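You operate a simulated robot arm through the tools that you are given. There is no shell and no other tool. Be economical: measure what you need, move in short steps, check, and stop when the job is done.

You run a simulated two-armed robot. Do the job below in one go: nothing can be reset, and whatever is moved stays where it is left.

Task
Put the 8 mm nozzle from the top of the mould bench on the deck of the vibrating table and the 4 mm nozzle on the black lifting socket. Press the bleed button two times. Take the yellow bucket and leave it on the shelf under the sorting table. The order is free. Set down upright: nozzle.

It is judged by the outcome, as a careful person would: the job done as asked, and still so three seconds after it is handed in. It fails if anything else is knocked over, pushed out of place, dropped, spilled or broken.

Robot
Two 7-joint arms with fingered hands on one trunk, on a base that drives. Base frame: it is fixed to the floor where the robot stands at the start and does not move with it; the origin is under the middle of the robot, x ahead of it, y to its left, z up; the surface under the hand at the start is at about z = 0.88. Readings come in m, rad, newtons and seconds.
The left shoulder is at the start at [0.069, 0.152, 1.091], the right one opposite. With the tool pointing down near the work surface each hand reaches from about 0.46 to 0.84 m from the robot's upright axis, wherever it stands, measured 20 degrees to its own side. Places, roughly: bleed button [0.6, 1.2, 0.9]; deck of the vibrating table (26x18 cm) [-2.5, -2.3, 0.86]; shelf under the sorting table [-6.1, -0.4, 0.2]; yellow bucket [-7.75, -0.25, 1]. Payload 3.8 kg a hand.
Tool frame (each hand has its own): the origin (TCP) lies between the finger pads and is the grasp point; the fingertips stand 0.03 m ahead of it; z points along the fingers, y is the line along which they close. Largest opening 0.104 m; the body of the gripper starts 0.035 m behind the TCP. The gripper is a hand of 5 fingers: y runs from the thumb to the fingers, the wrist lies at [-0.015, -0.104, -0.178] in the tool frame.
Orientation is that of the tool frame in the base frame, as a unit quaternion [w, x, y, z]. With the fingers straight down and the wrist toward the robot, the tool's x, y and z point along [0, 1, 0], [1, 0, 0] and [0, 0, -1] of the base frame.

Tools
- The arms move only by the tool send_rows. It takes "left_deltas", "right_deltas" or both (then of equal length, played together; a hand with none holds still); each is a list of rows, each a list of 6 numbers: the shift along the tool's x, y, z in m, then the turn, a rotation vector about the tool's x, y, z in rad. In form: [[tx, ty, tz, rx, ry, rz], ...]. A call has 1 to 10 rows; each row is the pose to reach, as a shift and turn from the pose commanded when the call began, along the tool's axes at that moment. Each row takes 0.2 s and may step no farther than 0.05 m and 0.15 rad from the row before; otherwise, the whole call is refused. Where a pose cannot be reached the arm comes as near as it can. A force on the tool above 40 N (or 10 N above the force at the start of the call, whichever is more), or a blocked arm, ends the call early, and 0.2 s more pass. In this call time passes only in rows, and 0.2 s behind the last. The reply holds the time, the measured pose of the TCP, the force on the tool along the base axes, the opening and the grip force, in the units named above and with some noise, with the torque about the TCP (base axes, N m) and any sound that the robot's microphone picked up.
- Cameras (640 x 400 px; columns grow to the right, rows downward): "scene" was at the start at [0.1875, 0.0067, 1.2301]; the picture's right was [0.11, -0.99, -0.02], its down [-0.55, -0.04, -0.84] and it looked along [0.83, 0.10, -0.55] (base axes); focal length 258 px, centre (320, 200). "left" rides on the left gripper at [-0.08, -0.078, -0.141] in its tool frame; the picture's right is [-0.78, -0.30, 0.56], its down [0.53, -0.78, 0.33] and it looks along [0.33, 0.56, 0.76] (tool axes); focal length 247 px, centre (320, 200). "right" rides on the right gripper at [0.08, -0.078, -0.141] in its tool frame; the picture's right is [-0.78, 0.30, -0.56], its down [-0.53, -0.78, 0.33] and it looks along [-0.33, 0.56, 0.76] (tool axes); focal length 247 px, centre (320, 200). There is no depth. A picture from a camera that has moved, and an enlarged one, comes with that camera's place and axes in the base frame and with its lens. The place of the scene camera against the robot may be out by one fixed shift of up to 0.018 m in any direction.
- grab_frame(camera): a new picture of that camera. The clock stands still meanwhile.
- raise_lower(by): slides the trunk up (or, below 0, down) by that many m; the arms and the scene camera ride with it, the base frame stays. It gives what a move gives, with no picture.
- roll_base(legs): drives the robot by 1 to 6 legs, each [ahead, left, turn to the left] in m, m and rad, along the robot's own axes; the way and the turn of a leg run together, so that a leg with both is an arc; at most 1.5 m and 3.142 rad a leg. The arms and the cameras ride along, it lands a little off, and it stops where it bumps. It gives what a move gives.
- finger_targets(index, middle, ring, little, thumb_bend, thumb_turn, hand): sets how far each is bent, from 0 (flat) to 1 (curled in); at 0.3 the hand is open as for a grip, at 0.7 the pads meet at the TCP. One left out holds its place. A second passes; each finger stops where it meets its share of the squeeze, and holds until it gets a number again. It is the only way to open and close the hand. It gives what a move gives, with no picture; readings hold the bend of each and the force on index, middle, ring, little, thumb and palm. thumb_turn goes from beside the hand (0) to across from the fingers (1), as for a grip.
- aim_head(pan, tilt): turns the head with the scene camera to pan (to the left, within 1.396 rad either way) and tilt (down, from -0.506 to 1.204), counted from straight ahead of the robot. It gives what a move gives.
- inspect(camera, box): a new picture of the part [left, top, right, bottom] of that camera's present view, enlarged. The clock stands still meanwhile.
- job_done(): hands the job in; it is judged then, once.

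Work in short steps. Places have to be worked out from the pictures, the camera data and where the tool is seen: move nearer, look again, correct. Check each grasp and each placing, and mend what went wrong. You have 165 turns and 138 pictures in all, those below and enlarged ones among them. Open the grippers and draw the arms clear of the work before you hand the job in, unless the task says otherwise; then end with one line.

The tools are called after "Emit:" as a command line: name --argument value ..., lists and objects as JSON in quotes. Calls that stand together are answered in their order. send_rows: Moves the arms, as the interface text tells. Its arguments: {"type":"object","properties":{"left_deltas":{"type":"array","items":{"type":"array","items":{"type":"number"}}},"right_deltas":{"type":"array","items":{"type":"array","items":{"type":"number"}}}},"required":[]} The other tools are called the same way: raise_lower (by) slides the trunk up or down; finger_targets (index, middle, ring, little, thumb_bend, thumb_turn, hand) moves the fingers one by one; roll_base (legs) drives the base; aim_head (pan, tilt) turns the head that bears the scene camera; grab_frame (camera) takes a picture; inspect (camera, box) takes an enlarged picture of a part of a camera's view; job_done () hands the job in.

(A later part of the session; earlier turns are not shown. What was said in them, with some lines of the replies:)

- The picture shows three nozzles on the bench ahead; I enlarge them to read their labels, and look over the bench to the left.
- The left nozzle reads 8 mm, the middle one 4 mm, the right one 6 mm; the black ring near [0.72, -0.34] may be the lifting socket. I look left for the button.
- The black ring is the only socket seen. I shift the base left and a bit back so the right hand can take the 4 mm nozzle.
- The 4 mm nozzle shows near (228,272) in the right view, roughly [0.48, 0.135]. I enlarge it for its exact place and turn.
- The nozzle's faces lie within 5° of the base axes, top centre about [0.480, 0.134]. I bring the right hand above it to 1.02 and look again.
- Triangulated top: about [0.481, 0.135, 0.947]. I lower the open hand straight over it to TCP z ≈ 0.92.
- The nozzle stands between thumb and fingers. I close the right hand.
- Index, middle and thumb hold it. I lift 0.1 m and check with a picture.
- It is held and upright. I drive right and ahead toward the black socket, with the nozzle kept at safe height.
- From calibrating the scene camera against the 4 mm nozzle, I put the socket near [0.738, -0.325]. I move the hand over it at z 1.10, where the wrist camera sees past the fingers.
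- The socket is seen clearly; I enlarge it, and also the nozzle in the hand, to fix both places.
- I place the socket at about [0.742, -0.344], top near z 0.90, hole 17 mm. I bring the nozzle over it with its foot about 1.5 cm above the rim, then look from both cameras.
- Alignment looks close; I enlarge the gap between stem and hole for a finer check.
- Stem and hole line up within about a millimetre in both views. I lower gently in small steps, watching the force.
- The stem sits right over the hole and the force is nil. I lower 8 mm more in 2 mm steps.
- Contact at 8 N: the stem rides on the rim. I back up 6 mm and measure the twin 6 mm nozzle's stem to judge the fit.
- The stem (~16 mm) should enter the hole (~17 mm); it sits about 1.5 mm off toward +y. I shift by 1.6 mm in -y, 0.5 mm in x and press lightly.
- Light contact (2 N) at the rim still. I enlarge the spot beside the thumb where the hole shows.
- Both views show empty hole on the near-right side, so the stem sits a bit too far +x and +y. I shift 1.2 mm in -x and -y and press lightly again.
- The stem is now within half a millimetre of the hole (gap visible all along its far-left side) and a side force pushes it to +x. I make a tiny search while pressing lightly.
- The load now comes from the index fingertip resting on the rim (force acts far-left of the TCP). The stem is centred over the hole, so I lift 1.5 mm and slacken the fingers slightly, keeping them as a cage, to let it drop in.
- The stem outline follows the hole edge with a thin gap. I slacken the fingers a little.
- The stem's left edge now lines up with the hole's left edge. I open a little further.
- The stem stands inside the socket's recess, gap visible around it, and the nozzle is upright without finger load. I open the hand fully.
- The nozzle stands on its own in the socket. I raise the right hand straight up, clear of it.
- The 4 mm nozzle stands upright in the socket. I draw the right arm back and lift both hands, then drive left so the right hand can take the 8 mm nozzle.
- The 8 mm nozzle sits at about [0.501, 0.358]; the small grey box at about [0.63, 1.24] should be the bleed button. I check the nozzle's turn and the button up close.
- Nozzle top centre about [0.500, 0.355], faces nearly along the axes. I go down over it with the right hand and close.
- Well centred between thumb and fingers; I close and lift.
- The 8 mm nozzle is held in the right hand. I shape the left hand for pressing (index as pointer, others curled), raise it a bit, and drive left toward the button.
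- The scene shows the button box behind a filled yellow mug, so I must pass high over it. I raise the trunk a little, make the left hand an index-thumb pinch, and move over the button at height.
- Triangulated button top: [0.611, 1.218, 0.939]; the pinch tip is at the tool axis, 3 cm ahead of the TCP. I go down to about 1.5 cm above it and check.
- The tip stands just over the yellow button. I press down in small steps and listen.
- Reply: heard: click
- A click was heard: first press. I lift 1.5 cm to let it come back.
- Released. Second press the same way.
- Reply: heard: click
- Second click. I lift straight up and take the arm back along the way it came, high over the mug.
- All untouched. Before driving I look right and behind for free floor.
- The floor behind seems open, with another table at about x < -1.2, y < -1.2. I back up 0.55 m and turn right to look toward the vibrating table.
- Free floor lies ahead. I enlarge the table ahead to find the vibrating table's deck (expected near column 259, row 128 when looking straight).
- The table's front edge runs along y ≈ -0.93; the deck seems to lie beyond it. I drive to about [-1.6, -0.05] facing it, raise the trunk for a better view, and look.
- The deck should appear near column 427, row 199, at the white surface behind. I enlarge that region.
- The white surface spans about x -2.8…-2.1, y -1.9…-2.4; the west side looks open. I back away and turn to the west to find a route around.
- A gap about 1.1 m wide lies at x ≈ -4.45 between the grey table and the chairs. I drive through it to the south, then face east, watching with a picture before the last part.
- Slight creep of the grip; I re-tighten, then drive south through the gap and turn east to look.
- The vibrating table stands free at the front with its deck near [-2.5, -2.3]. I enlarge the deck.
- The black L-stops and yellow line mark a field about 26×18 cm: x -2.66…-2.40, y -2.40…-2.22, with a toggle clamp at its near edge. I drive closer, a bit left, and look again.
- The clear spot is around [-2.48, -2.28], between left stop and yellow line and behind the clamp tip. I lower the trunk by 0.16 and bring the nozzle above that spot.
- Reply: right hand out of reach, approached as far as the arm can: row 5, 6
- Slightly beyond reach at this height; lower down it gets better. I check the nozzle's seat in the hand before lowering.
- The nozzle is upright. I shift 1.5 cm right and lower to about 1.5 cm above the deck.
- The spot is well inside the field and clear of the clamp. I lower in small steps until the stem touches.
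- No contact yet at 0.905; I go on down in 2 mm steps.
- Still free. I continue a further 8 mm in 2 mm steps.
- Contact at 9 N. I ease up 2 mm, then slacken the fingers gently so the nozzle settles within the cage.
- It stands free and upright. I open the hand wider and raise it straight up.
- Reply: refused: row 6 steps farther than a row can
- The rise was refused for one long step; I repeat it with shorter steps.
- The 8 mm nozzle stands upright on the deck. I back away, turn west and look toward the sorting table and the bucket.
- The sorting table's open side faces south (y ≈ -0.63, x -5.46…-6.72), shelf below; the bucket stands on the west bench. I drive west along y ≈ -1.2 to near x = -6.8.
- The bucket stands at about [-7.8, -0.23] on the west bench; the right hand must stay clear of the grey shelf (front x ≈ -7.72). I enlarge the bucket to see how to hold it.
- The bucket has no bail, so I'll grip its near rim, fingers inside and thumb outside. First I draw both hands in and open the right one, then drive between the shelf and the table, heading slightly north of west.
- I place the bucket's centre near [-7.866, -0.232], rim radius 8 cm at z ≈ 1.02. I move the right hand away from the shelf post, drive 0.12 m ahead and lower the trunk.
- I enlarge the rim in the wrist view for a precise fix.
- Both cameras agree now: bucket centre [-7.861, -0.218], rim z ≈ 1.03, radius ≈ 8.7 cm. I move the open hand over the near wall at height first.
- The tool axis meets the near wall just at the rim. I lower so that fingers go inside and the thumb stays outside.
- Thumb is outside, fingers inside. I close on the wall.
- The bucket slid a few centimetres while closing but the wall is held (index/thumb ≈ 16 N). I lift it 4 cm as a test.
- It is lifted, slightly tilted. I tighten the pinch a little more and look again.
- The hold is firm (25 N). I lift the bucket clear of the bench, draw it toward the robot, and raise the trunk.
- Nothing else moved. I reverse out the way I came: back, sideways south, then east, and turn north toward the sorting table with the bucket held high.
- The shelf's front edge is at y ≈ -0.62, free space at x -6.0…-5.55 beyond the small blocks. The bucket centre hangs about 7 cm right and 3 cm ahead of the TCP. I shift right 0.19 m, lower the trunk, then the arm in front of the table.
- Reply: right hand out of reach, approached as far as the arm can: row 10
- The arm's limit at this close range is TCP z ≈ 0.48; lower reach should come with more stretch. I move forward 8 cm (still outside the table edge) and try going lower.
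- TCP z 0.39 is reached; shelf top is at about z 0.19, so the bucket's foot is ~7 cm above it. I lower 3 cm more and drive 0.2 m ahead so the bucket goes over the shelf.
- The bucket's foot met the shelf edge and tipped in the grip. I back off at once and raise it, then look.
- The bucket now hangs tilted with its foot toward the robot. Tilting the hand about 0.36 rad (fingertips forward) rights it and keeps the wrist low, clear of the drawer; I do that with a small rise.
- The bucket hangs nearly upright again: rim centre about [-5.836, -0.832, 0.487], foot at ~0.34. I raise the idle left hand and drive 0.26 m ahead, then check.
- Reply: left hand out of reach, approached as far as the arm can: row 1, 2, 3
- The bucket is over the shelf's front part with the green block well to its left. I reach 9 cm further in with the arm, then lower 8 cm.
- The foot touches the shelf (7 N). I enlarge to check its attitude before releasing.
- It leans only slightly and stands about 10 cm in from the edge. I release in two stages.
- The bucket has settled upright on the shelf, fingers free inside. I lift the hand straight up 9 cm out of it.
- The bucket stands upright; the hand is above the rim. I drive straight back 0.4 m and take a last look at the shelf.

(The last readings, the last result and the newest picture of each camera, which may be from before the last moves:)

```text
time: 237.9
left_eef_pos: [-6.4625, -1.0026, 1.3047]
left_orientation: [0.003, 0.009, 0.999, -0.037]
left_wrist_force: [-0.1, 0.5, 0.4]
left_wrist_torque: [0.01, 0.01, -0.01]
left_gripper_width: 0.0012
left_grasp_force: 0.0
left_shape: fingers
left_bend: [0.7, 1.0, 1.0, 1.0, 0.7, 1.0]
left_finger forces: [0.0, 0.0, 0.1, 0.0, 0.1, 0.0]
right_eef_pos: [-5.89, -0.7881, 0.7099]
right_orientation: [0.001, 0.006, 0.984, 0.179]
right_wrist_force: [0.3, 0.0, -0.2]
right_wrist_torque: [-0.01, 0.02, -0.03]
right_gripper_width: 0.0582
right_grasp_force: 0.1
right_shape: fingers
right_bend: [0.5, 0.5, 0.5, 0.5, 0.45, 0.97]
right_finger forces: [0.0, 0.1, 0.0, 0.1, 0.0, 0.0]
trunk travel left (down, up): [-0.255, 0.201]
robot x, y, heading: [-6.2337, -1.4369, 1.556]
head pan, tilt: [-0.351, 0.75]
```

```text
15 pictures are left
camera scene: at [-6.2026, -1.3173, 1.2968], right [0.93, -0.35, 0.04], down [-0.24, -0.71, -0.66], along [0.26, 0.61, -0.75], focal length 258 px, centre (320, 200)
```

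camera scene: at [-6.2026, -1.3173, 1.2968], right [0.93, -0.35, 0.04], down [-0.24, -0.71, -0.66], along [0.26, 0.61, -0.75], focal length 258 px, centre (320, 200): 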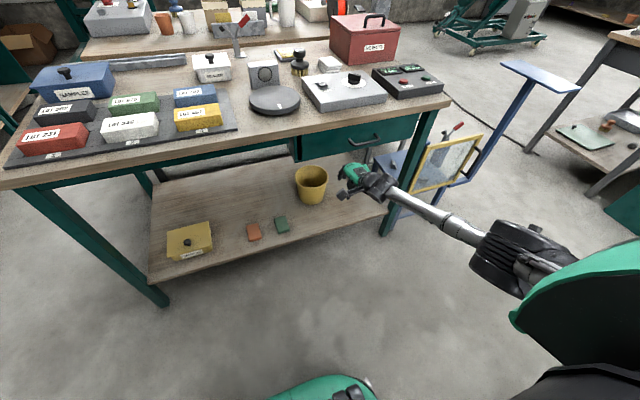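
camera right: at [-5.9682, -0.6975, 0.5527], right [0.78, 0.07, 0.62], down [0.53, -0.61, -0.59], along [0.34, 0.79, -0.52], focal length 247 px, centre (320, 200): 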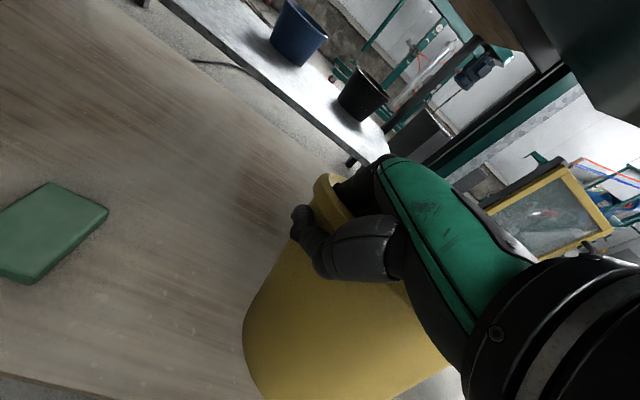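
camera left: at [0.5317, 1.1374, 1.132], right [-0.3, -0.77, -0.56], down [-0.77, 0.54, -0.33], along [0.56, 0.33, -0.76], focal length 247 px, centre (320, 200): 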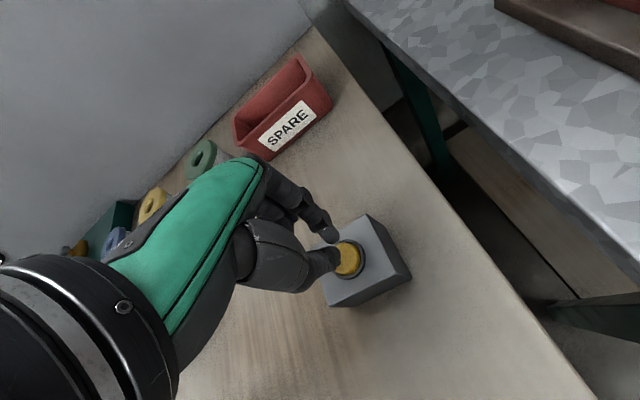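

The bucket stands upright on the shelf, everything else in place. I open both hands and back a little further clear.

Emit:
finger_targets --hand "right" --index 0.3 --middle 0.3 --ring 0.3 --little 0.3 --thumb_bend 0.3

Emit:
finger_targets --hand "left" --index 0.3 --middle 0.3 --ring 0.3 --little 0.3 --thumb_bend 0.3

Emit:
send_rows --right_deltas '[[0, -0.04, 0.0, 0, 0, 0], [0, -0.07, 0.0, 0, 0, 0]]'

Emit:
inspect --camera "scene" --box '[240, 140, 400, 240]'

```text
time: 238.9
left_eef_pos: [-6.4629, -1.0042, 1.3059]
left_orientation: [0.002, 0.009, 0.999, -0.036]
left_wrist_force: [0.7, 0.6, -0.5]
left_wrist_torque: [0.03, -0.02, 0.01]
left_gripper_width: 0.001
left_grasp_force: 0.0
left_shape: fingers
left_bend: [0.7, 1.0, 1.0, 1.0, 0.7, 1.0]
left_finger forces: [0.0, 0.1, 0.1, 0.1, 0.0, 0.0]
right_eef_pos: [-5.8893, -0.7893, 0.7094]
right_orientation: [0.002, 0.006, 0.984, 0.18]
right_wrist_force: [0.8, 0.2, -0.1]
right_wrist_torque: [0.0, 0.02, -0.04]
right_gripper_width: 0.1028
right_grasp_force: 0.1
right_shape: fingers
right_bend: [0.3, 0.3, 0.3, 0.3, 0.3, 0.97]
right_finger forces: [0.1, 0.1, 0.0, 0.1, 0.0, 0.0]
trunk travel left (down, up): [-0.255, 0.201]
robot x, y, heading: [-6.2355, -1.4379, 1.558]
head pan, tilt: [-0.351, 0.75]
```

```text
time: 239.9
left_eef_pos: [-6.4629, -1.004, 1.3048]
left_orientation: [0.003, 0.009, 0.999, -0.036]
left_wrist_force: [-0.3, -0.9, 0.9]
left_wrist_torque: [-0.03, 0.0, 0.0]
left_gripper_width: 0.1029
left_grasp_force: 0.1
left_shape: fingers
left_bend: [0.3, 0.3, 0.3, 0.3, 0.3, 0.98]
left_finger forces: [0.1, 0.0, 0.1, 0.0, 0.1, 0.1]
right_eef_pos: [-5.8902, -0.7882, 0.7105]
right_orientation: [0.001, 0.006, 0.984, 0.18]
right_wrist_force: [0.4, 0.6, -0.6]
right_wrist_torque: [-0.02, 0.01, 0.0]
right_gripper_width: 0.1028
right_grasp_force: 0.0
right_shape: fingers
right_bend: [0.3, 0.3, 0.3, 0.3, 0.3, 0.97]
right_finger forces: [0.1, 0.0, 0.0, 0.1, 0.0, 0.0]
trunk travel left (down, up): [-0.255, 0.201]
robot x, y, heading: [-6.2368, -1.4365, 1.563]
head pan, tilt: [-0.351, 0.75]
```

```text
time: 240.5
left_eef_pos: [-6.4628, -1.0036, 1.3053]
left_orientation: [0.002, 0.008, 0.999, -0.037]
left_wrist_force: [0.6, -0.4, 1.2]
left_wrist_torque: [-0.01, -0.01, -0.01]
left_gripper_width: 0.1022
left_grasp_force: 0.0
left_shape: fingers
left_bend: [0.3, 0.3, 0.3, 0.3, 0.3, 0.98]
left_finger forces: [0.0, 0.1, 0.1, 0.0, 0.1, 0.1]
right_eef_pos: [-5.8899, -0.8549, 0.6859]
right_orientation: [0.002, 0.005, 0.984, 0.18]
right_wrist_force: [0.2, 0.0, 0.6]
right_wrist_torque: [0.01, 0.0, 0.01]
right_gripper_width: 0.1029
right_grasp_force: 0.0
right_shape: fingers
right_bend: [0.3, 0.3, 0.3, 0.3, 0.3, 0.97]
right_finger forces: [0.0, 0.0, 0.0, 0.1, 0.0, 0.0]
trunk travel left (down, up): [-0.255, 0.201]
robot x, y, heading: [-6.2337, -1.4374, 1.559]
head pan, tilt: [-0.351, 0.75]
```

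```text
4.00 times, centred on (320, 190) of scene
camera zoom: at [-6.2027, -1.3182, 1.2969], right [0.94, -0.35, 0.04], down [-0.24, -0.71, -0.66], along [0.26, 0.61, -0.75], focal length 1031 px, centre (320, 240)
```

zoom: 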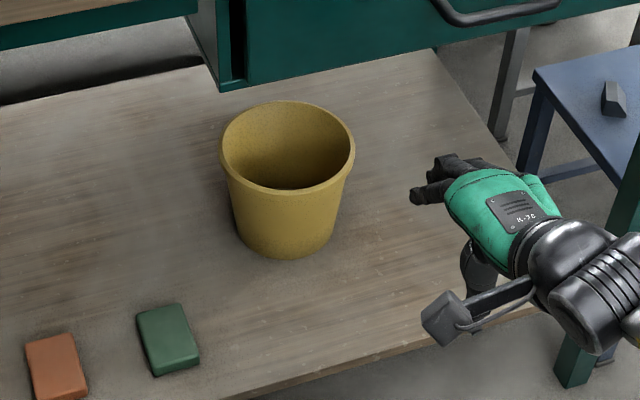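

All parts are done: the bucket stands upright on the shelf, both hands are open and the arms are clear. I hand the job in.

Emit:
job_done

```text
The job is handed in.
```

The job is done and handed in. The 8 mm nozzle stands upright on the vibrating table's deck and the 4 mm nozzle stands upright in the black lifting socket. The bleed button was pressed twice, with two clicks heard. The yellow bucket stands upright on the shelf under the sorting table; on the first try it bumped the shelf edge and tipped in the grip, but nothing else was seen to move.
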